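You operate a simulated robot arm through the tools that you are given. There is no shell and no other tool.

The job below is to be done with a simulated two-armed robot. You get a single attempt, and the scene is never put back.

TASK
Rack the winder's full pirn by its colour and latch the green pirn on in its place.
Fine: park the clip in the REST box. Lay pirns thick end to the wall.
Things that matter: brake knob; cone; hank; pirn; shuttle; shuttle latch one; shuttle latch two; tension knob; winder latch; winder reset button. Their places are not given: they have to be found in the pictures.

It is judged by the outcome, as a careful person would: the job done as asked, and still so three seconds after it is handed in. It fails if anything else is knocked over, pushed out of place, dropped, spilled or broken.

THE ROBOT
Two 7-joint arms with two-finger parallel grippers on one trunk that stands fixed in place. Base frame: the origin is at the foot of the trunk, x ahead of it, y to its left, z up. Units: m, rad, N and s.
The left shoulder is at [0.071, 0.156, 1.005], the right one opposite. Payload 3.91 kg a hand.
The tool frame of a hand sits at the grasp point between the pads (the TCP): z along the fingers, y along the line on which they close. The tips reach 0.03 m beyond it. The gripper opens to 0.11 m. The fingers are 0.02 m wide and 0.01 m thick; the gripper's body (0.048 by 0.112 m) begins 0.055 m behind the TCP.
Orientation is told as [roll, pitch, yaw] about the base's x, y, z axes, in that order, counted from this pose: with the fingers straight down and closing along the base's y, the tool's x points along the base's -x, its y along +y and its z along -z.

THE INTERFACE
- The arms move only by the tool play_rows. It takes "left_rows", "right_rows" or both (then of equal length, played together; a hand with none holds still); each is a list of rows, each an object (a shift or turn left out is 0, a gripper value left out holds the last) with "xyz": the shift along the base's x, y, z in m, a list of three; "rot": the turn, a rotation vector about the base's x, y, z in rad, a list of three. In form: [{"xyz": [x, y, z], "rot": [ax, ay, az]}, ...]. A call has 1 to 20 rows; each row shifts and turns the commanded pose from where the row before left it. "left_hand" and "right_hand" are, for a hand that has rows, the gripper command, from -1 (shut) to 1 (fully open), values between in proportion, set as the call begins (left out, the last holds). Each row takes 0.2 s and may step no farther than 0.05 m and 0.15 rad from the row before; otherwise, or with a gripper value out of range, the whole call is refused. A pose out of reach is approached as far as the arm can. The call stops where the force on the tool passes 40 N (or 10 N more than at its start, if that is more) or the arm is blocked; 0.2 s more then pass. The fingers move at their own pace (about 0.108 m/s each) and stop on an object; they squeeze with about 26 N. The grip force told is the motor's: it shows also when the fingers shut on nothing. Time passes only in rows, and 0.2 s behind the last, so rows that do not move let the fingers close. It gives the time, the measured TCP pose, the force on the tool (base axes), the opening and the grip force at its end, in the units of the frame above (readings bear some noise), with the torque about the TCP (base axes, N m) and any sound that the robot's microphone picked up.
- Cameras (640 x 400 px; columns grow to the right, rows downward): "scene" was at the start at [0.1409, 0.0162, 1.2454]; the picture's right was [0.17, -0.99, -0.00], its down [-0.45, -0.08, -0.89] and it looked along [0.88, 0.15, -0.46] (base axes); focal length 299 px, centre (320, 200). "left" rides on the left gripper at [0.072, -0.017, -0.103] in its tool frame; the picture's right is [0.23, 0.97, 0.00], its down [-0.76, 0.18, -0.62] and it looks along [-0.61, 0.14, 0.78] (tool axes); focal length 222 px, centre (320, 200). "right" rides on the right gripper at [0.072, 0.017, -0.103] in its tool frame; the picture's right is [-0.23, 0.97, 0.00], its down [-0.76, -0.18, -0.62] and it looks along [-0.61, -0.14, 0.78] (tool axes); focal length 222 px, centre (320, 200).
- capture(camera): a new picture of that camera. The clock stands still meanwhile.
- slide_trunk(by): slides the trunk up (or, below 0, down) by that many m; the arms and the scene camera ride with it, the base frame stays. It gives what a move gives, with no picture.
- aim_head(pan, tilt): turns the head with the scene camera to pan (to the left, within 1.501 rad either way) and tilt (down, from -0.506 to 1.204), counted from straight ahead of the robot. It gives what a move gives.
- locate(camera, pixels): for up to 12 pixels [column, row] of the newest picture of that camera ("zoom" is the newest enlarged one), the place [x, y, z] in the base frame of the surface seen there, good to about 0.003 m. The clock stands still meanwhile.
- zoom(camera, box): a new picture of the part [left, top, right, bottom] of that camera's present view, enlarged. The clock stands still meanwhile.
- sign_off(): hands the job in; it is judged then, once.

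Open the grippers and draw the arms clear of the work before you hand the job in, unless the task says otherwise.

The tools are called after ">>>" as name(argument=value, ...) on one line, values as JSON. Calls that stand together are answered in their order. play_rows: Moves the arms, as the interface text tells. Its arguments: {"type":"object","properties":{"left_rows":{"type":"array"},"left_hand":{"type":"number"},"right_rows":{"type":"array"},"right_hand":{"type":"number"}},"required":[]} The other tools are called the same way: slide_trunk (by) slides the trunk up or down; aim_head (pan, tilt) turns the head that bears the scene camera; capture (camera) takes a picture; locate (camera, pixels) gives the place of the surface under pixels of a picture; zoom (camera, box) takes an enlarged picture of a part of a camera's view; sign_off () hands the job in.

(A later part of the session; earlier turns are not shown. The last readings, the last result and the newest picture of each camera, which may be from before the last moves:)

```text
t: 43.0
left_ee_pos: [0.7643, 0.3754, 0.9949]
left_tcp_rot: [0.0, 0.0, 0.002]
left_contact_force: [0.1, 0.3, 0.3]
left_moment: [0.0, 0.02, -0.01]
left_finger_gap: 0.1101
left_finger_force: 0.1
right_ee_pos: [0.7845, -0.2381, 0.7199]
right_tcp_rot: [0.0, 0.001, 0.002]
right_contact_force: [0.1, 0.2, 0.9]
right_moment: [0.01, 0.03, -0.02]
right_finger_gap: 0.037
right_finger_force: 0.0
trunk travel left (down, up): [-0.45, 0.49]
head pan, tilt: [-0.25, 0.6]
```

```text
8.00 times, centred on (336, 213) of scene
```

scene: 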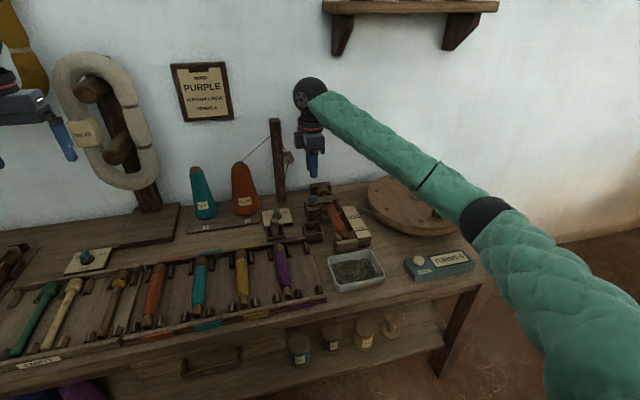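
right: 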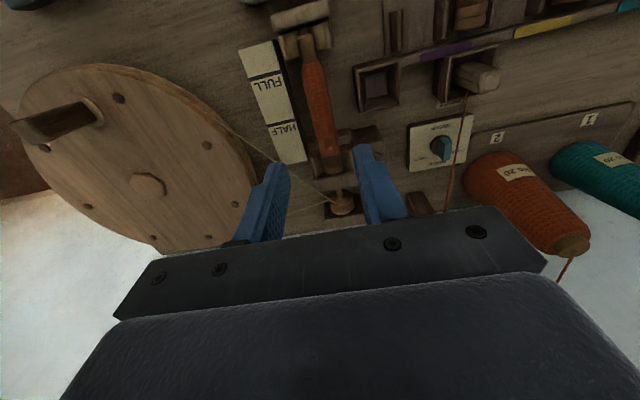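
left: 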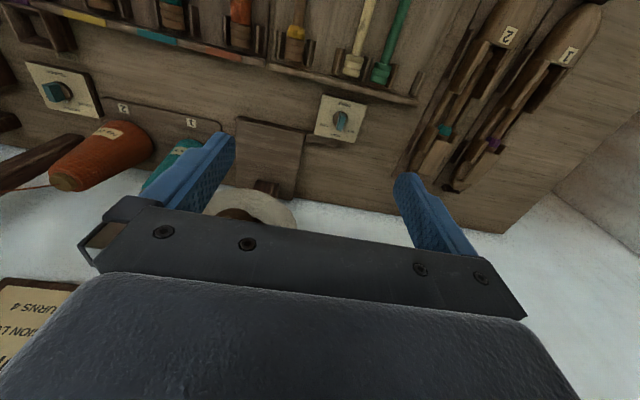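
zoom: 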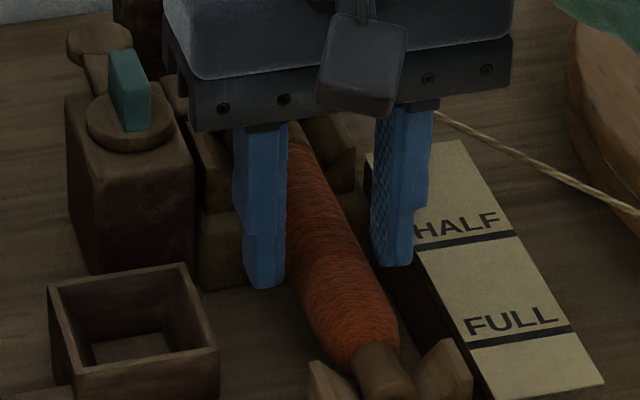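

Finger outer edge ≈ −0.265 against gauge −0.274: clear. I lower the last 1.2 cm and close.

>>> play_rows(right_rows=[{"xyz": [0, 0, -0.006]}, {"xyz": [0, 0, -0.006]}, {}])

>>> play_rows(right_rows=[{}, {}, {}], right_hand=-1)

```text
t: 43.8
left_ee_pos: [0.7647, 0.3731, 0.9961]
left_tcp_rot: [0.0, 0.0, 0.001]
left_contact_force: [0.9, 0.9, -0.8]
left_moment: [0.0, 0.04, -0.01]
left_finger_gap: 0.1101
left_finger_force: 0.2
right_ee_pos: [0.7856, -0.2374, 0.7073]
right_tcp_rot: [0.001, 0.001, 0.001]
right_contact_force: [-0.1, 0.2, 0.2]
right_moment: [-0.04, 0.0, 0.0]
right_finger_gap: 0.0366
right_finger_force: 0.0
trunk travel left (down, up): [-0.45, 0.49]
head pan, tilt: [-0.25, 0.6]
```

```text
t: 44.6
left_ee_pos: [0.764, 0.3741, 0.9949]
left_tcp_rot: [0.0, 0.001, 0.0]
left_contact_force: [-0.4, 0.4, -0.3]
left_moment: [0.03, 0.02, -0.01]
left_finger_gap: 0.1098
left_finger_force: 0.1
right_ee_pos: [0.7841, -0.2375, 0.7063]
right_tcp_rot: [0.002, 0.001, 0.002]
right_contact_force: [0.1, -2.2, 0.9]
right_moment: [0.0, -0.06, -0.14]
right_finger_gap: 0.027
right_finger_force: 26.3
trunk travel left (down, up): [-0.45, 0.49]
head pan, tilt: [-0.25, 0.6]
```

The pirn is held (gap 0.027, 26 N). I lift straight up gently and look.

>>> play_rows(right_rows=[{"xyz": [0, 0, 0.005]}, {"xyz": [0, 0, 0.01]}, {"xyz": [0, 0, 0.015]}, {"xyz": [0, 0, 0.02]}, {}])

>>> zoom(camera="scene", box=[286, 158, 386, 248])

>>> zoom(camera="right", box=[230, 20, 410, 220])

```text
t: 45.8
left_ee_pos: [0.7657, 0.3757, 0.9938]
left_tcp_rot: [0.0, 0.0, -0.001]
left_contact_force: [0.0, -0.6, -0.1]
left_moment: [0.02, 0.02, 0.0]
left_finger_gap: 0.1101
left_finger_force: 0.0
right_ee_pos: [0.7851, -0.237, 0.757]
right_tcp_rot: [-0.001, -0.001, 0.002]
right_contact_force: [0.0, 0.4, -1.3]
right_moment: [-0.03, 0.03, -0.02]
right_finger_gap: 0.0269
right_finger_force: 25.9
trunk travel left (down, up): [-0.45, 0.49]
head pan, tilt: [-0.25, 0.6]
```

```text
4.44 times, centred on (336, 203) of scene
```

zoom: 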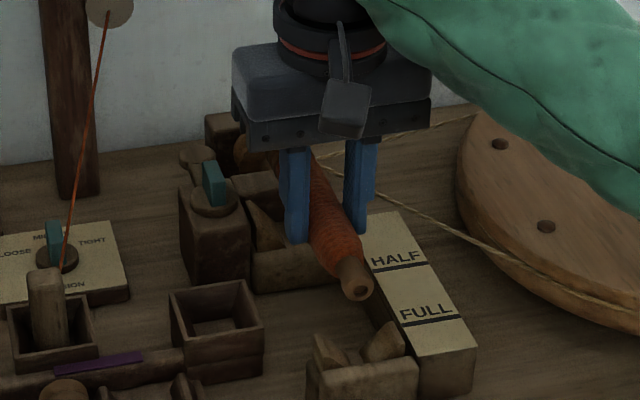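

```text
2.00 times, centred on (320, 120) of right
```

zoom: 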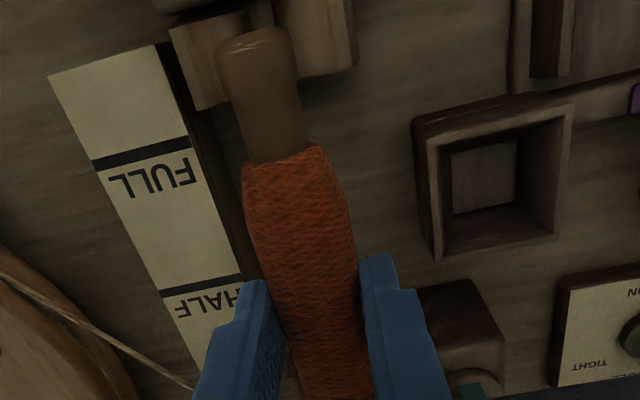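

The pirn is free and level. I raise it and draw it back toward the robot while moving the left arm further left to make room.

>>> play_rows(right_rows=[{"xyz": [-0.015, 0, 0.025]}, {"xyz": [-0.025, 0, 0.025]}, {"xyz": [-0.03, 0.0, 0.02]}, {"xyz": [-0.03, 0.01, 0]}, {"xyz": [-0.03, 0.02, 0]}], left_rows=[{"xyz": [-0.01, 0.03, 0]}, {"xyz": [-0.01, 0.03, 0]}, {"xyz": [-0.01, 0.03, 0]}, {"xyz": [-0.01, 0.03, 0]}, {"xyz": [-0.01, 0.03, 0]}])

>>> aim_head(pan=0.15, tilt=0.65)

>>> capture(camera="scene")

```text
t: 47.0
left_ee_pos: [0.7157, 0.5255, 0.9968]
left_tcp_rot: [0.0, 0.0, 0.002]
left_contact_force: [-0.4, 0.8, -1.0]
left_moment: [-0.01, -0.01, 0.0]
left_finger_gap: 0.1098
left_finger_force: 0.0
right_ee_pos: [0.6536, -0.2069, 0.8288]
right_tcp_rot: [0.001, -0.001, 0.002]
right_contact_force: [0.4, 0.8, 0.1]
right_moment: [0.04, -0.03, -0.03]
right_finger_gap: 0.0271
right_finger_force: 26.4
trunk travel left (down, up): [-0.45, 0.49]
head pan, tilt: [-0.25, 0.6]
```

```text
t: 47.9
left_ee_pos: [0.7152, 0.5238, 0.9959]
left_tcp_rot: [-0.002, -0.001, 0.0]
left_contact_force: [0.2, 0.5, 0.0]
left_moment: [0.0, 0.04, 0.03]
left_finger_gap: 0.1098
left_finger_force: 0.0
right_ee_pos: [0.6561, -0.2074, 0.8275]
right_tcp_rot: [-0.001, 0.0, 0.0]
right_contact_force: [0.1, -0.2, -0.6]
right_moment: [0.02, 0.01, -0.04]
right_finger_gap: 0.0267
right_finger_force: 26.1
trunk travel left (down, up): [-0.45, 0.49]
head pan, tilt: [0.15, 0.649]
```

```text
taken
```

scene: 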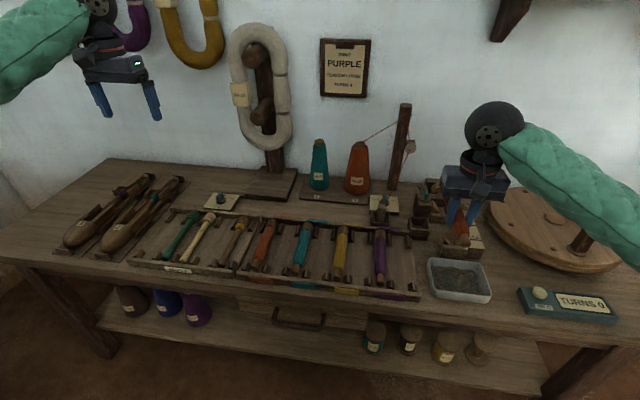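

I enlarge the rack from here to re-check the orange lane's second slot and the colour tags before carrying the pirn over.

>>> zoom(camera="scene", box=[225, 205, 425, 305])

>>> locate(camera="zoom", pixels=[[155, 44], [200, 50], [245, 55], [290, 60], [40, 228], [90, 235], [140, 246], [200, 258], [175, 90], [135, 175], [155, 185], [185, 195]])

```text
3.20 times, centred on (325, 255) of scene
```

zoom: 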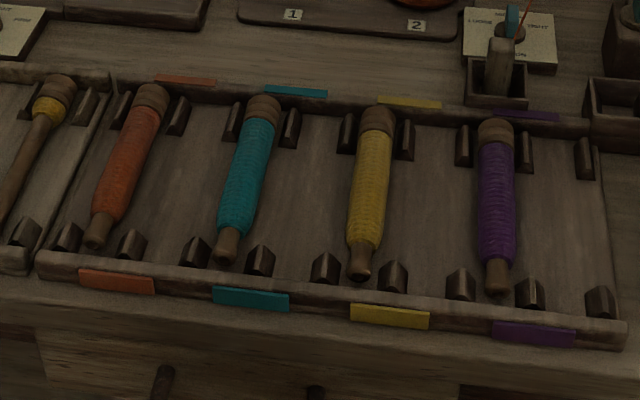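

```text
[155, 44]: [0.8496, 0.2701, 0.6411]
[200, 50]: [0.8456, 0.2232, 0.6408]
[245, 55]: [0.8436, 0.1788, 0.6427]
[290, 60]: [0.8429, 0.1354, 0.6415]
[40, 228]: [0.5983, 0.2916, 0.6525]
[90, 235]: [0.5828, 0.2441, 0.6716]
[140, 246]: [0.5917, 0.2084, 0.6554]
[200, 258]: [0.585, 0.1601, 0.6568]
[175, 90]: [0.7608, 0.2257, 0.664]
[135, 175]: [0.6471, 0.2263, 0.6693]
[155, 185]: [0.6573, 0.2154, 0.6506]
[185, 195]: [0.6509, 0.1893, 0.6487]
```

>>> locate(camera="zoom", pixels=[[157, 78], [215, 83], [266, 89], [326, 94], [80, 277], [154, 286], [214, 295], [287, 302], [110, 165], [92, 240], [190, 240], [265, 262]])

```text
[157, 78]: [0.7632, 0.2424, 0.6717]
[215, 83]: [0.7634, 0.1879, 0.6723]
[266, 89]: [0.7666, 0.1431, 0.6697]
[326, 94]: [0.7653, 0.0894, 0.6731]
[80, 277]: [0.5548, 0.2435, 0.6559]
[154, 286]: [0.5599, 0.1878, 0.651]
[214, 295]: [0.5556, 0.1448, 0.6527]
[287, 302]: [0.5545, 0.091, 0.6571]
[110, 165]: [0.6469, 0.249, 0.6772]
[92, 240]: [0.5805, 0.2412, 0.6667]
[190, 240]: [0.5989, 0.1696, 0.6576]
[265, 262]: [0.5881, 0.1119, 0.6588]
```

The orange tag spans y 0.242–0.188, the centres of its two slots, so the free slot at y≈0.188 is the orange lane's. I carry the pirn over it.

>>> play_rows(right_rows=[{"xyz": [0, 0.03, 0]}, {"xyz": [0, 0.04, 0]}, {"xyz": [0, 0.04, 0]}, {"xyz": [0, 0.04, 0]}, {"xyz": [0, 0.04, 0]}, {"xyz": [0, 0.04, 0]}, {"xyz": [0, 0.04, 0]}, {"xyz": [0, 0.04, 0]}, {"xyz": [0, 0.04, 0]}, {"xyz": [-0.002, 0.03, 0]}, {"xyz": [0, 0.0155, 0]}, {}])

>>> capture(camera="scene")

>>> capture(camera="right")

```text
t: 50.5
left_ee_pos: [0.7148, 0.5251, 0.9953]
left_tcp_rot: [0.001, -0.001, -0.001]
left_contact_force: [0.5, -0.4, -1.4]
left_moment: [0.02, 0.02, -0.04]
left_finger_gap: 0.1102
left_finger_force: 0.0
right_ee_pos: [0.6526, 0.1878, 0.8274]
right_tcp_rot: [0.001, 0.001, 0.002]
right_contact_force: [1.1, -0.2, -0.8]
right_moment: [0.03, 0.02, 0.0]
right_finger_gap: 0.027
right_finger_force: 26.1
trunk travel left (down, up): [-0.45, 0.49]
head pan, tilt: [0.15, 0.649]
```

```text
taken
```

scene: 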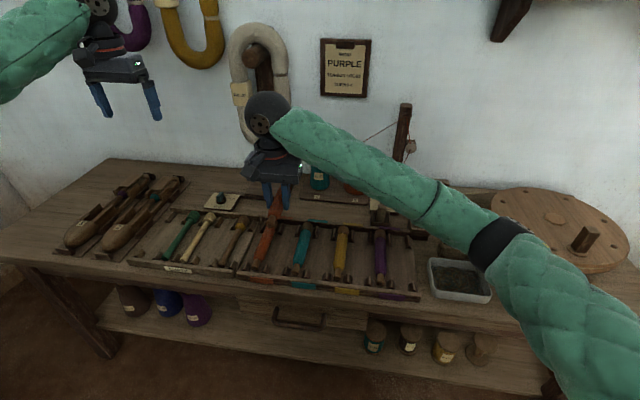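

```text
taken
```

right: 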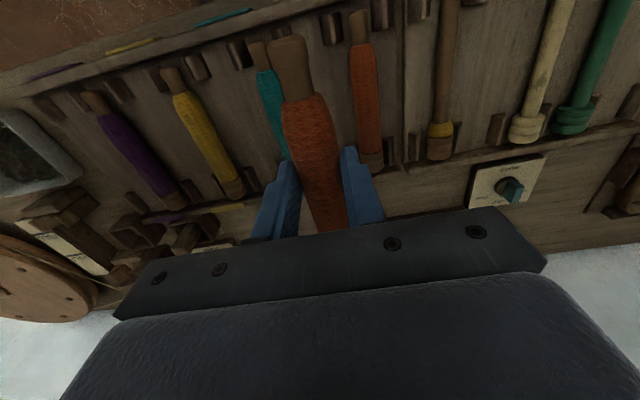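

The pirn hangs above the free slot between orange and teal. I lower to 3 cm above the lying height and check.

>>> play_rows(right_rows=[{"xyz": [0, 0, -0.03]}, {"xyz": [0, 0, -0.03]}, {"xyz": [0, 0, -0.03]}, {"xyz": [0, 0, -0.02]}, {}])

>>> zoom(camera="scene", box=[215, 185, 335, 285])

>>> zoom(camera="right", box=[220, 0, 420, 200])

```text
t: 51.7
left_ee_pos: [0.7156, 0.5255, 0.9951]
left_tcp_rot: [0.0, 0.001, -0.001]
left_contact_force: [-0.1, 0.2, 0.7]
left_moment: [0.02, -0.01, -0.03]
left_finger_gap: 0.11
left_finger_force: 0.1
right_ee_pos: [0.6542, 0.1872, 0.7178]
right_tcp_rot: [0.0, 0.001, 0.002]
right_contact_force: [1.0, 0.1, -0.8]
right_moment: [-0.05, 0.03, -0.03]
right_finger_gap: 0.0269
right_finger_force: 25.7
trunk travel left (down, up): [-0.45, 0.49]
head pan, tilt: [0.15, 0.649]
```

```text
4.00 times, centred on (275, 235) of scene
```

zoom: 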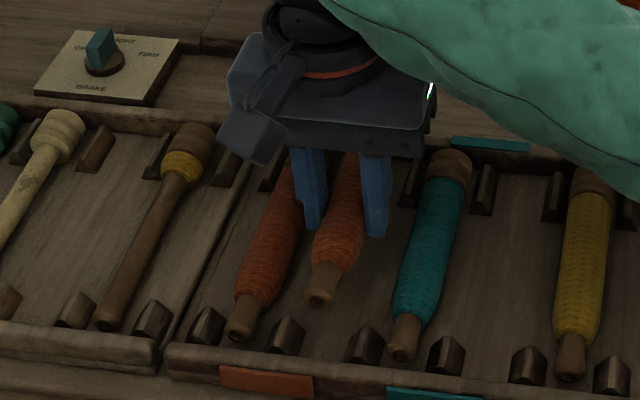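

```text
2.00 times, centred on (320, 100) of right
```

zoom: 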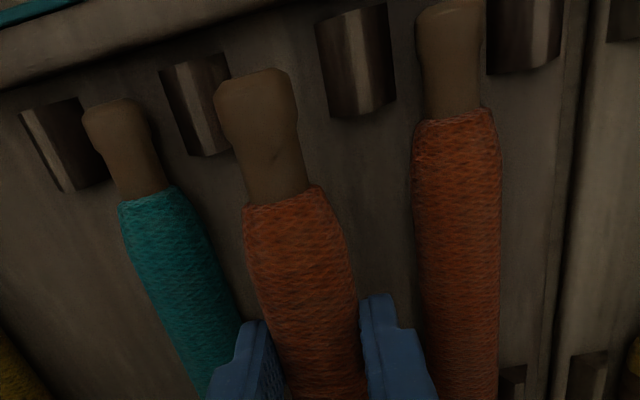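

I verify where the held pirn's tip is and the posts around it.

>>> locate(camera="zoom", pixels=[[252, 80], [255, 100], [222, 95], [288, 95], [200, 100], [355, 60], [205, 70], [345, 30], [300, 280], [448, 10], [110, 105], [365, 110]])

```text
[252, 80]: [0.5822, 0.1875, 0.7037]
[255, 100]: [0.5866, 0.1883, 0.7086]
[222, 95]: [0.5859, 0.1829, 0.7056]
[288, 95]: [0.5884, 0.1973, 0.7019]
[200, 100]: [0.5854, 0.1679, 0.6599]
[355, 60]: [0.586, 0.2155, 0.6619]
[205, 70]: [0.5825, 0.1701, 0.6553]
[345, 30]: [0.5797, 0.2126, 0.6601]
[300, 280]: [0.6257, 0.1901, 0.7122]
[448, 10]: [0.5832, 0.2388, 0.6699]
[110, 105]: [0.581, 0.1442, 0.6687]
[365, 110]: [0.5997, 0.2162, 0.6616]
```

Tip at x≈0.5815, y≈0.189, matching its neighbours and centred between posts. I lower almost to the floor.

>>> play_rows(right_rows=[{"xyz": [0, 0, -0.015]}, {"xyz": [0, 0, -0.012]}, {"xyz": [0, 0, -0.004]}, {}])

>>> play_rows(right_rows=[{"xyz": [0, 0, -0.0015]}, {}])

```text
t: 52.7
left_ee_pos: [0.7096, 0.5272, 1.001]
left_tcp_rot: [-0.004, -0.006, 0.0]
left_contact_force: [0.5, 0.1, 0.2]
left_moment: [0.0, 0.04, 0.0]
left_finger_gap: 0.1096
left_finger_force: 0.1
right_ee_pos: [0.6546, 0.1891, 0.6992]
right_tcp_rot: [-0.004, -0.018, 0.001]
right_contact_force: [1.1, -0.2, -0.3]
right_moment: [0.05, 0.04, -0.01]
right_finger_gap: 0.027
right_finger_force: 25.9
trunk travel left (down, up): [-0.45, 0.49]
head pan, tilt: [0.15, 0.649]
```

```text
t: 53.3
left_ee_pos: [0.7061, 0.5274, 1.001]
left_tcp_rot: [-0.006, -0.008, 0.001]
left_contact_force: [0.9, 0.1, 0.3]
left_moment: [-0.01, -0.02, -0.02]
left_finger_gap: 0.1099
left_finger_force: 0.2
right_ee_pos: [0.6475, 0.1911, 0.6908]
right_tcp_rot: [-0.003, -0.009, 0.002]
right_contact_force: [-0.5, 0.2, -0.2]
right_moment: [-0.01, 0.05, 0.03]
right_finger_gap: 0.0269
right_finger_force: 26.1
trunk travel left (down, up): [-0.45, 0.49]
head pan, tilt: [0.15, 0.649]
```

Both arms' readings shifted slightly (left hand moved without command), so the right arm may be touching something, perhaps the bench. I stop and look.

>>> capture(camera="scene")

>>> capture(camera="right")

>>> capture(camera="left")

```text
taken
```

scene: 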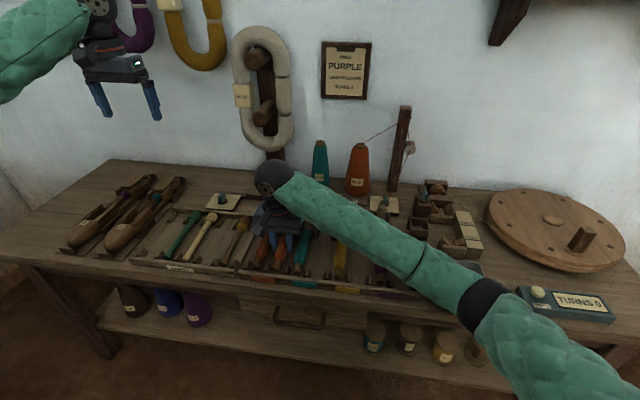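

```text
taken
```

right: 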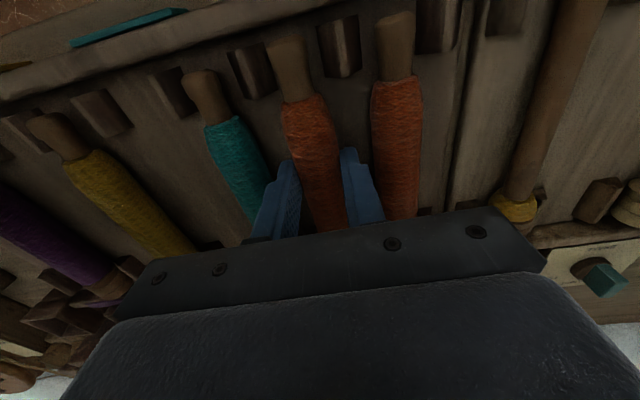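

```text
taken
```

left: 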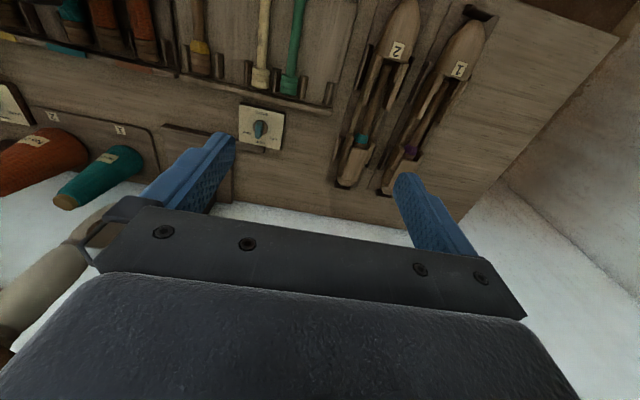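

I locate points along the right forearm/elbow and the scraps tray behind it to find the contact.

>>> locate(camera="scene", pixels=[[483, 290], [483, 305], [475, 325], [440, 270], [440, 300], [400, 250], [520, 360], [540, 330], [500, 390], [468, 266], [478, 270], [560, 390]])

>>> zoom(camera="scene", box=[400, 220, 620, 400])

```text
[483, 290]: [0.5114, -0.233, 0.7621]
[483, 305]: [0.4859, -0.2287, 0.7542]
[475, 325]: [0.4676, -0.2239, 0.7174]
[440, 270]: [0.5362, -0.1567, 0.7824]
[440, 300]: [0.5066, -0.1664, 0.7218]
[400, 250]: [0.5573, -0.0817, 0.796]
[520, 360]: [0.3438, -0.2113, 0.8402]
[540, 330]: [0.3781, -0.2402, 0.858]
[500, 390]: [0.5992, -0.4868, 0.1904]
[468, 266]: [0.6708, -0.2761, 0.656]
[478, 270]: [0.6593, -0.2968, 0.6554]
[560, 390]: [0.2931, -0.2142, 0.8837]
```

```text
2.22 times, centred on (510, 310) of scene
```

zoom: 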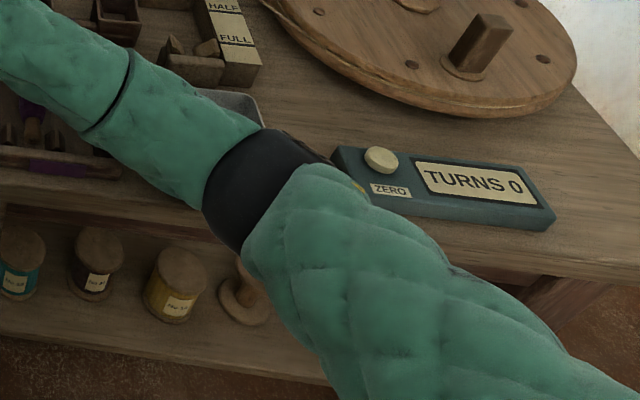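

The right elbow (≈ 0.49, −0.23, 0.70) has sagged onto the bench's front edge. I raise the hand to take it off, then I will raise the trunk so that the arm reaches from higher.

>>> play_rows(right_rows=[{"xyz": [0, 0, 0.01]}, {"xyz": [0, 0, 0.02]}, {"xyz": [0, 0, 0.025]}, {"xyz": [0, 0, 0.025]}, {"xyz": [0, 0, 0.025]}, {}])

>>> capture(camera="scene")

```text
t: 54.7
left_ee_pos: [0.7158, 0.5238, 0.9953]
left_tcp_rot: [-0.001, 0.001, -0.003]
left_contact_force: [0.6, 0.7, 0.2]
left_moment: [0.05, -0.01, 0.0]
left_finger_gap: 0.1103
left_finger_force: 0.0
right_ee_pos: [0.6543, 0.1884, 0.7911]
right_tcp_rot: [0.0, 0.001, -0.001]
right_contact_force: [0.4, -0.2, 0.1]
right_moment: [-0.02, 0.02, -0.01]
right_finger_gap: 0.0269
right_finger_force: 26.0
trunk travel left (down, up): [-0.45, 0.49]
head pan, tilt: [0.15, 0.649]
```

```text
taken
```

scene: 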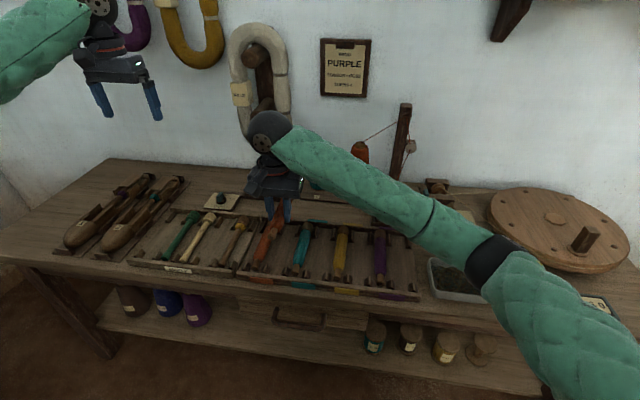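

Readings are back to normal and the pirn is still held. I raise the trunk by 0.2 m.

>>> slide_trunk(by=0.2)

>>> aim_head(pan=0.15, tilt=0.8)

>>> capture(camera="scene")

```text
t: 56.9
left_ee_pos: [0.7148, 0.5256, 1.1952]
left_tcp_rot: [0.001, 0.0, -0.002]
left_contact_force: [0.0, 0.0, 0.0]
left_moment: [-0.02, -0.01, 0.01]
left_finger_gap: 0.1099
left_finger_force: 0.0
right_ee_pos: [0.6548, 0.1892, 0.9893]
right_tcp_rot: [0.001, 0.0, 0.001]
right_contact_force: [-0.6, -0.2, -0.3]
right_moment: [-0.01, 0.03, -0.01]
right_finger_gap: 0.027
right_finger_force: 25.3
trunk travel left (down, up): [-0.65, 0.29]
head pan, tilt: [0.15, 0.649]
```

```text
t: 57.5
left_ee_pos: [0.7152, 0.5249, 1.1952]
left_tcp_rot: [-0.001, 0.0, -0.001]
left_contact_force: [-0.1, -0.7, -0.3]
left_moment: [0.0, 0.0, -0.01]
left_finger_gap: 0.1102
left_finger_force: 0.1
right_ee_pos: [0.6546, 0.1887, 0.9905]
right_tcp_rot: [-0.001, -0.001, 0.001]
right_contact_force: [0.4, -0.1, -0.3]
right_moment: [0.0, 0.0, 0.0]
right_finger_gap: 0.0271
right_finger_force: 25.5
trunk travel left (down, up): [-0.65, 0.29]
head pan, tilt: [0.15, 0.799]
```

```text
taken
```

scene: 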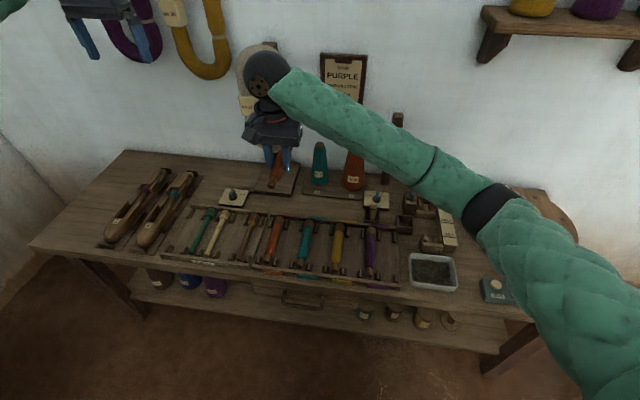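

I check that the scraps tray and counter have not been shifted by the elbow, measuring the tray's rim (cols 410–458, rows 253–290).

>>> zoom(camera="scene", box=[390, 200, 530, 310])

>>> locate(camera="scene", pixels=[[411, 255], [453, 258], [457, 287], [413, 283], [484, 283], [510, 300], [430, 300], [400, 300], [440, 305]])

```text
3.64 times, centred on (460, 255) of scene
```

zoom: 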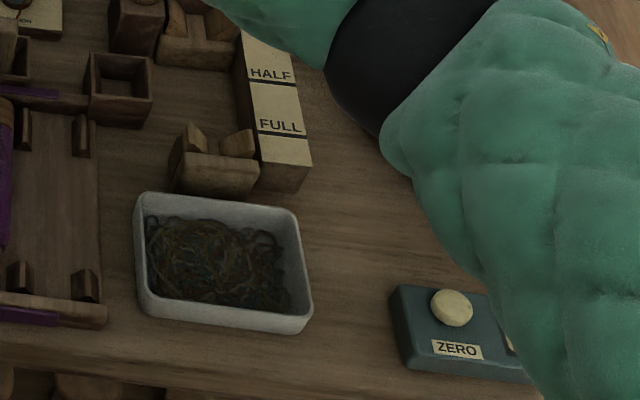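

```text
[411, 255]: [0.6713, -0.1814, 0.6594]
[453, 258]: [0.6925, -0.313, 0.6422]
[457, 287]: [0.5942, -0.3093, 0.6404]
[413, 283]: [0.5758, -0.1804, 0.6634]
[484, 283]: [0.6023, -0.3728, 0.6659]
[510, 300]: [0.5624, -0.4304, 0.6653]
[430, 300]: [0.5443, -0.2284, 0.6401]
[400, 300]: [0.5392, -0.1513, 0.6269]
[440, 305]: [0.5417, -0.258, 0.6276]
```

The tray is where it was. I now lower the pirn again from the higher trunk position, first to z≈0.75, then check the elbow.

>>> play_rows(right_rows=[{"xyz": [0, 0, -0.04]}, {"xyz": [0, 0, -0.04]}, {"xyz": [0, 0, -0.04]}, {"xyz": [0, 0, -0.04]}, {"xyz": [0, 0, -0.04]}, {"xyz": [0, 0, -0.04]}, {}])

>>> capture(camera="scene")

>>> locate(camera="scene", pixels=[[440, 250], [460, 280], [480, 300], [500, 330], [420, 230], [540, 380]])

```text
t: 59.1
left_ee_pos: [0.7147, 0.5253, 1.1963]
left_tcp_rot: [0.0, 0.002, 0.001]
left_contact_force: [0.6, -0.1, 0.3]
left_moment: [-0.02, 0.04, -0.02]
left_finger_gap: 0.1101
left_finger_force: 0.1
right_ee_pos: [0.6549, 0.1876, 0.7505]
right_tcp_rot: [-0.002, 0.002, 0.002]
right_contact_force: [-0.2, -0.6, -0.2]
right_moment: [-0.02, -0.01, 0.0]
right_finger_gap: 0.0269
right_finger_force: 25.7
trunk travel left (down, up): [-0.65, 0.29]
head pan, tilt: [0.15, 0.799]
```

```text
taken
```

scene: 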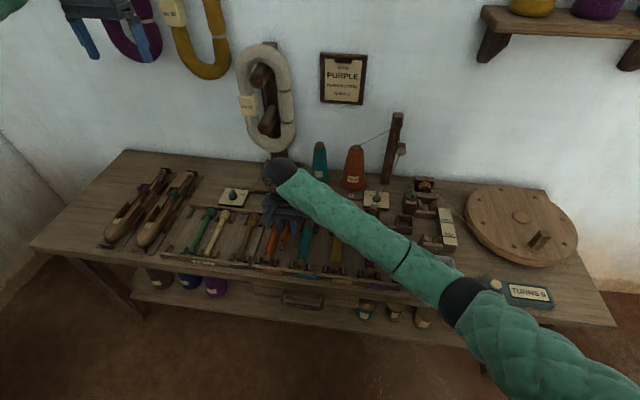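

```text
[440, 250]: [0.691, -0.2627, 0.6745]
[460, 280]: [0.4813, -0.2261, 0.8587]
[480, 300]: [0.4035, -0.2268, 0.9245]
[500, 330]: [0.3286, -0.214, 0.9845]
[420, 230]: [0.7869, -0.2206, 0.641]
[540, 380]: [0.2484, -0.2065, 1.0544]
```

The elbow is now at z≈0.86, about 0.1 m higher than before. I lower to 0.70 and recheck readings.

>>> play_rows(right_rows=[{"xyz": [0, 0, -0.02]}, {"xyz": [0, 0, -0.02]}, {"xyz": [0, 0, -0.01]}, {}])

>>> zoom(camera="right", box=[220, 0, 420, 200])

>>> locate(camera="zoom", pixels=[[252, 80], [255, 100], [222, 95], [288, 95], [200, 100], [355, 60], [300, 280]])

>>> capture(camera="scene")

```text
t: 60.1
left_ee_pos: [0.7145, 0.5252, 1.1955]
left_tcp_rot: [0.0, 0.001, 0.001]
left_contact_force: [-0.7, 0.3, 0.3]
left_moment: [-0.02, -0.03, 0.03]
left_finger_gap: 0.1099
left_finger_force: 0.1
right_ee_pos: [0.654, 0.1888, 0.6997]
right_tcp_rot: [-0.001, 0.0, 0.001]
right_contact_force: [-0.1, 0.9, -0.6]
right_moment: [0.03, 0.03, -0.03]
right_finger_gap: 0.027
right_finger_force: 25.9
trunk travel left (down, up): [-0.65, 0.29]
head pan, tilt: [0.15, 0.799]
```

```text
2.00 times, centred on (320, 100) of right
```

zoom: 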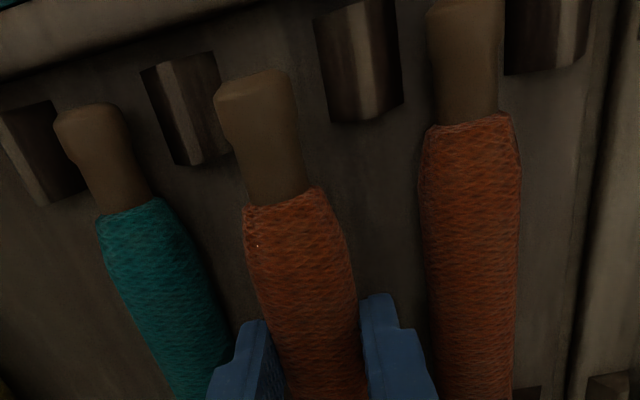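

```text
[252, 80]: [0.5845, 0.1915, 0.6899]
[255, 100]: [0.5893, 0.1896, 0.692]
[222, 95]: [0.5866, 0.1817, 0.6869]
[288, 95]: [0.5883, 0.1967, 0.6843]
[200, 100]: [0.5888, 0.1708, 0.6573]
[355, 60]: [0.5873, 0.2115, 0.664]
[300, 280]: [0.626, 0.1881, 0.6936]
```

```text
taken
```

scene: 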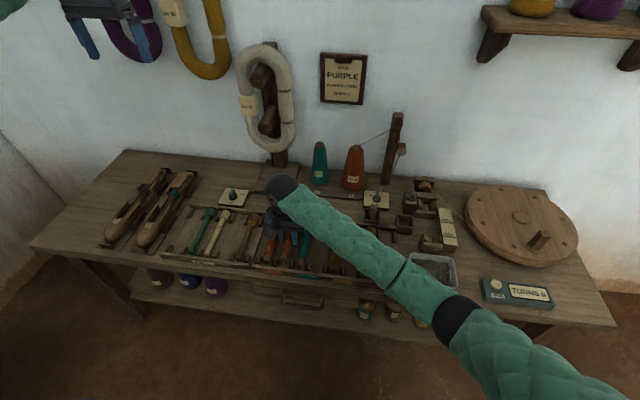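

All steady now. I lower 1.3 cm, then finish in small steps watching the force.

>>> play_rows(right_rows=[{"xyz": [0, 0, -0.007]}, {"xyz": [0, 0, -0.006]}, {}])

>>> play_rows(right_rows=[{"xyz": [0, 0, -0.0015]}, {"xyz": [0, 0, -0.001]}, {}])

```text
t: 61.0
left_ee_pos: [0.7159, 0.5241, 1.1945]
left_tcp_rot: [0.001, 0.0, 0.002]
left_contact_force: [0.1, 0.1, -0.1]
left_moment: [0.0, 0.02, 0.01]
left_finger_gap: 0.1101
left_finger_force: 0.1
right_ee_pos: [0.6539, 0.1895, 0.6876]
right_tcp_rot: [0.0, 0.0, 0.001]
right_contact_force: [0.2, -0.3, -0.2]
right_moment: [0.01, 0.03, -0.03]
right_finger_gap: 0.0266
right_finger_force: 26.4
trunk travel left (down, up): [-0.65, 0.29]
head pan, tilt: [0.15, 0.799]
```

```text
t: 61.8
left_ee_pos: [0.7157, 0.5258, 1.1959]
left_tcp_rot: [-0.001, 0.001, 0.0]
left_contact_force: [-0.7, -0.2, 0.2]
left_moment: [0.0, 0.02, -0.03]
left_finger_gap: 0.1101
left_finger_force: 0.0
right_ee_pos: [0.6545, 0.1891, 0.685]
right_tcp_rot: [-0.001, 0.0, 0.002]
right_contact_force: [1.7, -0.7, 4.0]
right_moment: [0.03, -0.58, -0.02]
right_finger_gap: 0.0268
right_finger_force: 26.1
trunk travel left (down, up): [-0.65, 0.29]
head pan, tilt: [0.15, 0.799]
```

The head end touches first (4 N). One more mm, then release narrowly.

>>> play_rows(right_rows=[{"xyz": [0, 0, -0.001]}, {}])

>>> play_rows(right_rows=[{}, {}], right_hand=-0.36)

>>> zoom(camera="right", box=[220, 0, 420, 200])

```text
t: 62.4
left_ee_pos: [0.7147, 0.5253, 1.1959]
left_tcp_rot: [0.0, 0.002, 0.001]
left_contact_force: [0.0, 0.3, -0.4]
left_moment: [-0.02, 0.02, -0.01]
left_finger_gap: 0.11
left_finger_force: 0.1
right_ee_pos: [0.6545, 0.1884, 0.6843]
right_tcp_rot: [0.002, 0.0, 0.001]
right_contact_force: [0.7, -0.2, 6.1]
right_moment: [0.0, -0.69, 0.03]
right_finger_gap: 0.0269
right_finger_force: 25.8
trunk travel left (down, up): [-0.65, 0.29]
head pan, tilt: [0.15, 0.799]
```

```text
t: 63.0
left_ee_pos: [0.7148, 0.5246, 1.1965]
left_tcp_rot: [0.002, 0.0, 0.0]
left_contact_force: [0.2, 0.0, -0.5]
left_moment: [0.02, -0.02, 0.01]
left_finger_gap: 0.1098
left_finger_force: 0.2
right_ee_pos: [0.6537, 0.188, 0.6845]
right_tcp_rot: [0.001, 0.0, 0.002]
right_contact_force: [0.0, -1.1, -0.2]
right_moment: [0.0, 0.0, 0.01]
right_finger_gap: 0.0354
right_finger_force: 0.0
trunk travel left (down, up): [-0.65, 0.29]
head pan, tilt: [0.15, 0.799]
```

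```text
2.00 times, centred on (320, 100) of right
```

zoom: 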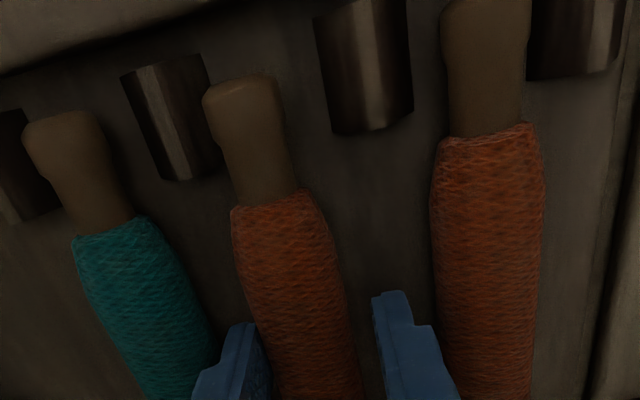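

Released; the pirn lies between its posts. I rise straight up and look at the rack.

>>> play_rows(right_rows=[{"xyz": [0, 0, 0.015]}, {"xyz": [0, 0, 0.03]}, {"xyz": [0, 0, 0.04]}, {"xyz": [0, 0, 0.04]}, {"xyz": [0, 0, 0.04]}, {}])

>>> capture(camera="right")

>>> zoom(camera="right", box=[220, 0, 420, 200])

```text
t: 64.3
left_ee_pos: [0.7148, 0.5252, 1.1952]
left_tcp_rot: [-0.001, -0.001, 0.001]
left_contact_force: [0.3, -0.1, -0.3]
left_moment: [-0.02, -0.01, -0.03]
left_finger_gap: 0.1099
left_finger_force: 0.0
right_ee_pos: [0.6529, 0.188, 0.8471]
right_tcp_rot: [0.0, 0.001, 0.001]
right_contact_force: [0.3, -0.6, 0.4]
right_moment: [-0.01, -0.02, 0.0]
right_finger_gap: 0.0349
right_finger_force: 0.1
trunk travel left (down, up): [-0.65, 0.29]
head pan, tilt: [0.15, 0.799]
```

```text
taken
```

right: 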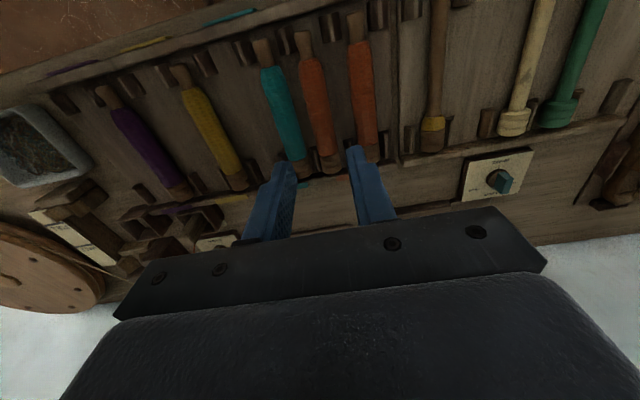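

```text
2.00 times, centred on (320, 100) of right
```

zoom: 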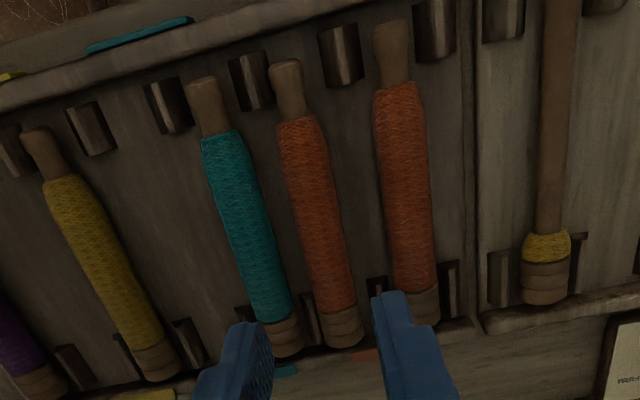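

The orange pirn is racked in the orange lane, thick end to the wall. Now the right arm moves back to its own side while the left hand comes down above the green pirn.

>>> play_rows(right_rows=[{"xyz": [0, -0.03, 0.02]}, {"xyz": [0, -0.04, 0.02]}, {"xyz": [0, -0.042, 0.02]}, {"xyz": [0, -0.042, 0.02]}, {"xyz": [0, -0.042, 0.02]}, {"xyz": [-0.005, -0.042, 0.01]}, {"xyz": [-0.005, -0.042, 0.01]}, {"xyz": [-0.005, -0.042, 0.01]}, {"xyz": [-0.005, -0.042, 0.01]}, {"xyz": [-0.005, -0.042, 0.01]}, {"xyz": [-0.005, -0.042, 0]}, {"xyz": [-0.005, -0.042, 0]}, {"xyz": [-0.005, -0.042, 0]}, {"xyz": [-0.005, -0.042, 0]}], left_rows=[{"xyz": [-0.0036, -0.0041, -0.0246]}, {"xyz": [-0.0036, -0.0041, -0.0246]}, {"xyz": [-0.0036, -0.0041, -0.0246]}, {"xyz": [-0.0036, -0.0041, -0.0246]}, {"xyz": [-0.0036, -0.0041, -0.0246]}, {"xyz": [-0.0036, -0.0041, -0.0246]}, {"xyz": [-0.0036, -0.0041, -0.0246]}, {"xyz": [-0.0036, -0.0041, -0.0246]}, {"xyz": [-0.0036, -0.0041, -0.0246]}, {"xyz": [-0.0036, -0.0041, -0.0246]}, {"xyz": [-0.0036, -0.0041, -0.0246]}, {"xyz": [-0.0036, -0.0041, -0.0246]}, {"xyz": [-0.0036, -0.0041, -0.0246]}, {"xyz": [-0.0036, -0.0041, -0.0246]}], left_hand=-0.3)

>>> capture(camera="left")

>>> capture(camera="scene")

```text
t: 67.3
left_ee_pos: [0.6637, 0.4672, 0.8527]
left_tcp_rot: [-0.001, 0.001, 0.001]
left_contact_force: [0.1, 0.6, 0.2]
left_moment: [-0.02, -0.01, -0.02]
left_finger_gap: 0.0383
left_finger_force: 0.2
right_ee_pos: [0.6096, -0.3853, 1.0001]
right_tcp_rot: [0.001, 0.002, 0.003]
right_contact_force: [0.2, -0.3, -0.2]
right_moment: [-0.02, -0.04, -0.01]
right_finger_gap: 0.0354
right_finger_force: 0.1
trunk travel left (down, up): [-0.65, 0.29]
head pan, tilt: [0.15, 0.799]
```

```text
taken
```

left: 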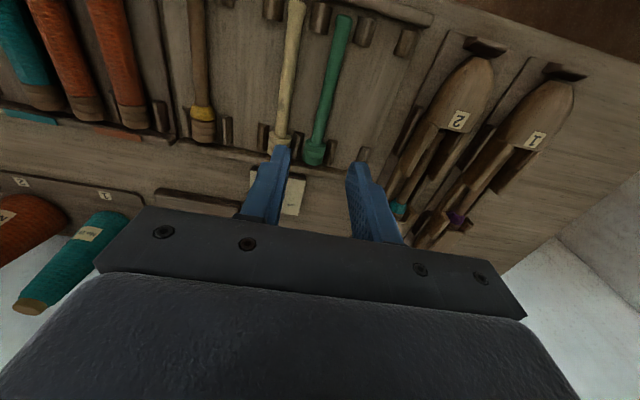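

```text
taken
```

scene: 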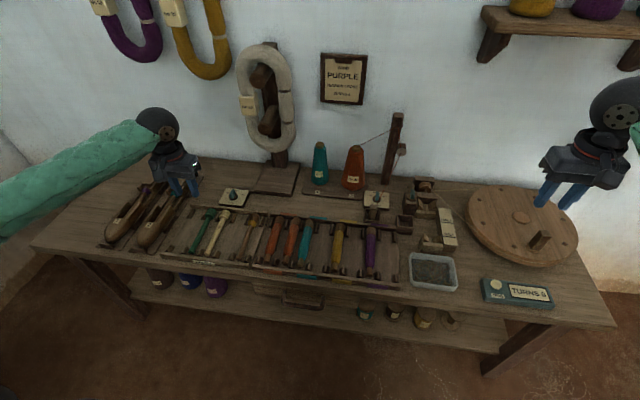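

First a look at the rack with the arms away, and measurement of the green pirn from the left wrist camera.

>>> zoom(camera="scene", box=[245, 200, 345, 285])

>>> zoom(camera="left", box=[260, 0, 420, 180])

>>> locate(camera="left", pixels=[[345, 20], [338, 50], [331, 80], [324, 110], [318, 138], [316, 150], [312, 160], [297, 20], [288, 80], [283, 130], [327, 80], [335, 80]])

```text
4.71 times, centred on (295, 242) of scene
```

zoom: 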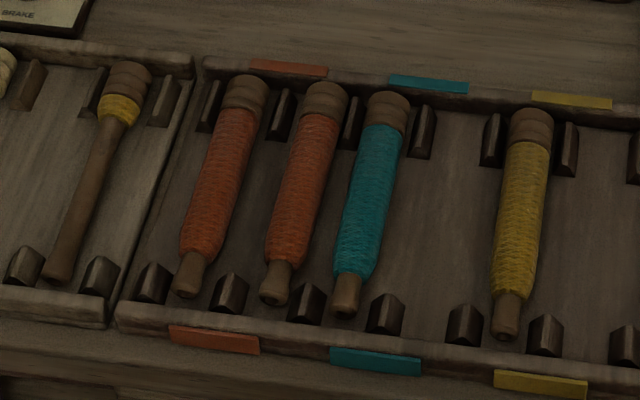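

```text
2.22 times, centred on (340, 90) of left
```

zoom: 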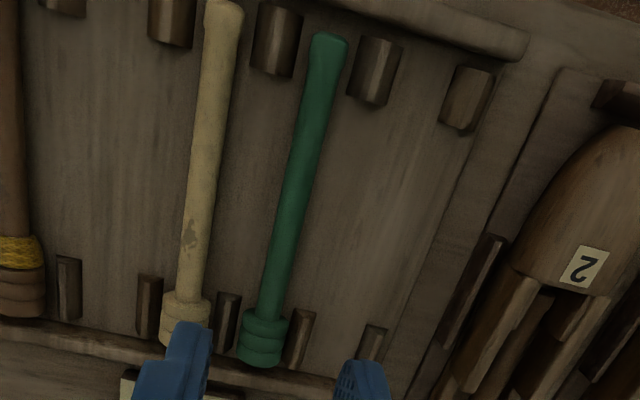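

```text
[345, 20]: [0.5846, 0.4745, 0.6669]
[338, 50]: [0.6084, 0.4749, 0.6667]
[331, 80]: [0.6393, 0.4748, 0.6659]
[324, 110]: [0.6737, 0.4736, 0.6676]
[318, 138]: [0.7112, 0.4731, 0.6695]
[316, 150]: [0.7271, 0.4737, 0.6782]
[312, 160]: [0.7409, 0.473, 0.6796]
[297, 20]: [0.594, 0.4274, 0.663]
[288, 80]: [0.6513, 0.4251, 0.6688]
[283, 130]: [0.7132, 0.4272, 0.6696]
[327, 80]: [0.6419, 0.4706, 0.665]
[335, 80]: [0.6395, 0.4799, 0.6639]
```

The rack looks right. I measure the green pirn's ends and its posts from the enlarged left view.

>>> locate(camera="zoom", pixels=[[330, 40], [328, 50], [262, 355], [260, 362], [265, 325], [245, 335], [285, 335], [272, 60], [375, 70], [228, 320], [300, 335], [300, 180]])

```text
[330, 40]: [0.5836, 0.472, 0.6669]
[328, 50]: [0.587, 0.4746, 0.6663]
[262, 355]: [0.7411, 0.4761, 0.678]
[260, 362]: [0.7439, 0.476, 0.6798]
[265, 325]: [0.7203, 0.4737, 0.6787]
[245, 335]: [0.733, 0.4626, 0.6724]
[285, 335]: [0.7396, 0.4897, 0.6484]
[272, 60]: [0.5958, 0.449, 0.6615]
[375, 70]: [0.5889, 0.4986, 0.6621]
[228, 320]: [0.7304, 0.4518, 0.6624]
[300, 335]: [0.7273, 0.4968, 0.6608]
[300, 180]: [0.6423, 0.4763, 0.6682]
```

Green pirn: axis y≈0.475, tip x≈0.580, head end x≈0.747. I lower the left hand over x 0.672 (near its balance point), first to z≈0.75.

>>> play_rows(left_rows=[{"xyz": [0.004, 0.004, -0.03]}, {"xyz": [0.004, 0.004, -0.035]}, {"xyz": [0, 0, -0.035]}, {}])

>>> zoom(camera="left", box=[230, 40, 410, 200])

>>> capture(camera="scene")

```text
t: 68.3
left_ee_pos: [0.6735, 0.4751, 0.7525]
left_tcp_rot: [-0.001, 0.0, 0.0]
left_contact_force: [-1.3, 0.8, -0.6]
left_moment: [0.05, -0.01, 0.02]
left_finger_gap: 0.0385
left_finger_force: 0.0
right_ee_pos: [0.6095, -0.3857, 0.9995]
right_tcp_rot: [0.0, 0.0, 0.0]
right_contact_force: [1.1, 0.3, -0.3]
right_moment: [0.04, 0.0, -0.03]
right_finger_gap: 0.0354
right_finger_force: 0.1
trunk travel left (down, up): [-0.65, 0.29]
head pan, tilt: [0.15, 0.799]
```

```text
2.50 times, centred on (320, 120) of left
```

zoom: 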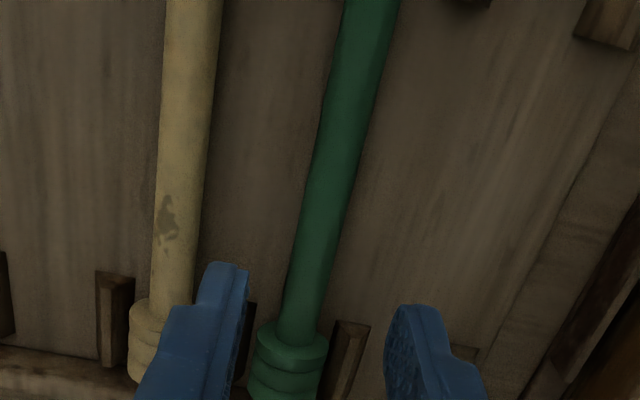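

```text
taken
```

scene: 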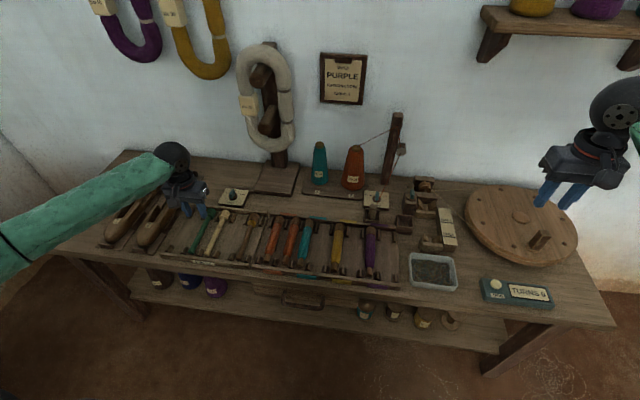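

I check the left forearm's height over the shuttles before going lower.

>>> locate(camera="scene", pixels=[[140, 180], [100, 200], [60, 225], [20, 250], [120, 215], [60, 260], [115, 225], [160, 225]])

>>> zoom(camera="scene", box=[60, 140, 240, 270])

```text
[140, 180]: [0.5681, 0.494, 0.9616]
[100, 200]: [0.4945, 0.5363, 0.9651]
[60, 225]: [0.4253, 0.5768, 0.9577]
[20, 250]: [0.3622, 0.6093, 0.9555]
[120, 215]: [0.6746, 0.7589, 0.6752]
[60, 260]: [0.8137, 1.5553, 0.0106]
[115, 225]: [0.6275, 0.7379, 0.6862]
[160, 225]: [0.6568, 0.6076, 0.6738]
```

```text
3.08 times, centred on (150, 205) of scene
```

zoom: 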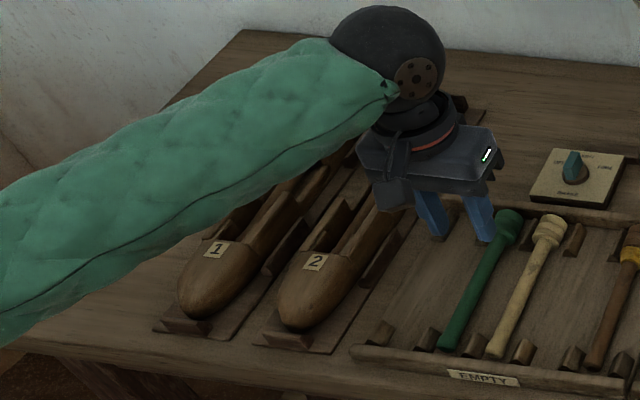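

The forearm is about 0.17 m above the shuttles. I lower to the shaft (tips just above the tray floor).

>>> play_rows(left_rows=[{"xyz": [0, 0, -0.025]}, {"xyz": [0, 0, -0.025]}, {"xyz": [0, 0, -0.014]}, {}])

>>> zoom(camera="left", box=[230, 40, 410, 200])

```text
t: 69.3
left_ee_pos: [0.6733, 0.475, 0.6884]
left_tcp_rot: [0.0, -0.001, 0.002]
left_contact_force: [0.1, -0.9, -0.3]
left_moment: [0.01, 0.0, 0.02]
left_finger_gap: 0.0386
left_finger_force: 0.0
right_ee_pos: [0.6098, -0.3867, 0.9995]
right_tcp_rot: [0.001, 0.0, 0.002]
right_contact_force: [-0.3, -0.5, 0.4]
right_moment: [-0.02, 0.02, 0.02]
right_finger_gap: 0.035
right_finger_force: 0.0
trunk travel left (down, up): [-0.65, 0.29]
head pan, tilt: [0.15, 0.799]
```

```text
2.50 times, centred on (320, 120) of left
```

zoom: 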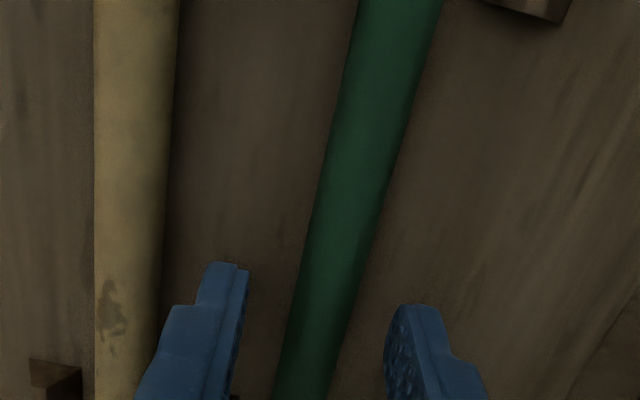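

The shaft is centred between the fingers. I lower the last 6 mm and close.

>>> play_rows(left_rows=[{"xyz": [0, 0, -0.003]}, {"xyz": [0, 0, -0.0025]}, {}])

>>> play_rows(left_rows=[{}, {}, {}], left_hand=-1)

```text
t: 70.2
left_ee_pos: [0.6719, 0.4752, 0.6832]
left_tcp_rot: [0.003, -0.002, -0.001]
left_contact_force: [-0.1, 0.8, -0.5]
left_moment: [-0.01, 0.05, -0.02]
left_finger_gap: 0.0386
left_finger_force: 0.0
right_ee_pos: [0.6104, -0.3852, 1.0008]
right_tcp_rot: [0.002, -0.001, 0.002]
right_contact_force: [0.4, 0.6, 0.2]
right_moment: [0.0, -0.02, 0.02]
right_finger_gap: 0.0354
right_finger_force: 0.1
trunk travel left (down, up): [-0.65, 0.29]
head pan, tilt: [0.15, 0.799]
```

```text
t: 71.0
left_ee_pos: [0.6739, 0.4752, 0.682]
left_tcp_rot: [0.0, -0.001, -0.001]
left_contact_force: [-0.7, -0.6, 0.4]
left_moment: [0.01, 0.03, -0.03]
left_finger_gap: 0.0161
left_finger_force: 25.3
right_ee_pos: [0.6097, -0.386, 0.9992]
right_tcp_rot: [0.0, 0.0, 0.001]
right_contact_force: [-0.1, 0.1, 0.7]
right_moment: [0.01, 0.01, -0.02]
right_finger_gap: 0.0349
right_finger_force: 0.2
trunk travel left (down, up): [-0.65, 0.29]
head pan, tilt: [0.15, 0.799]
```

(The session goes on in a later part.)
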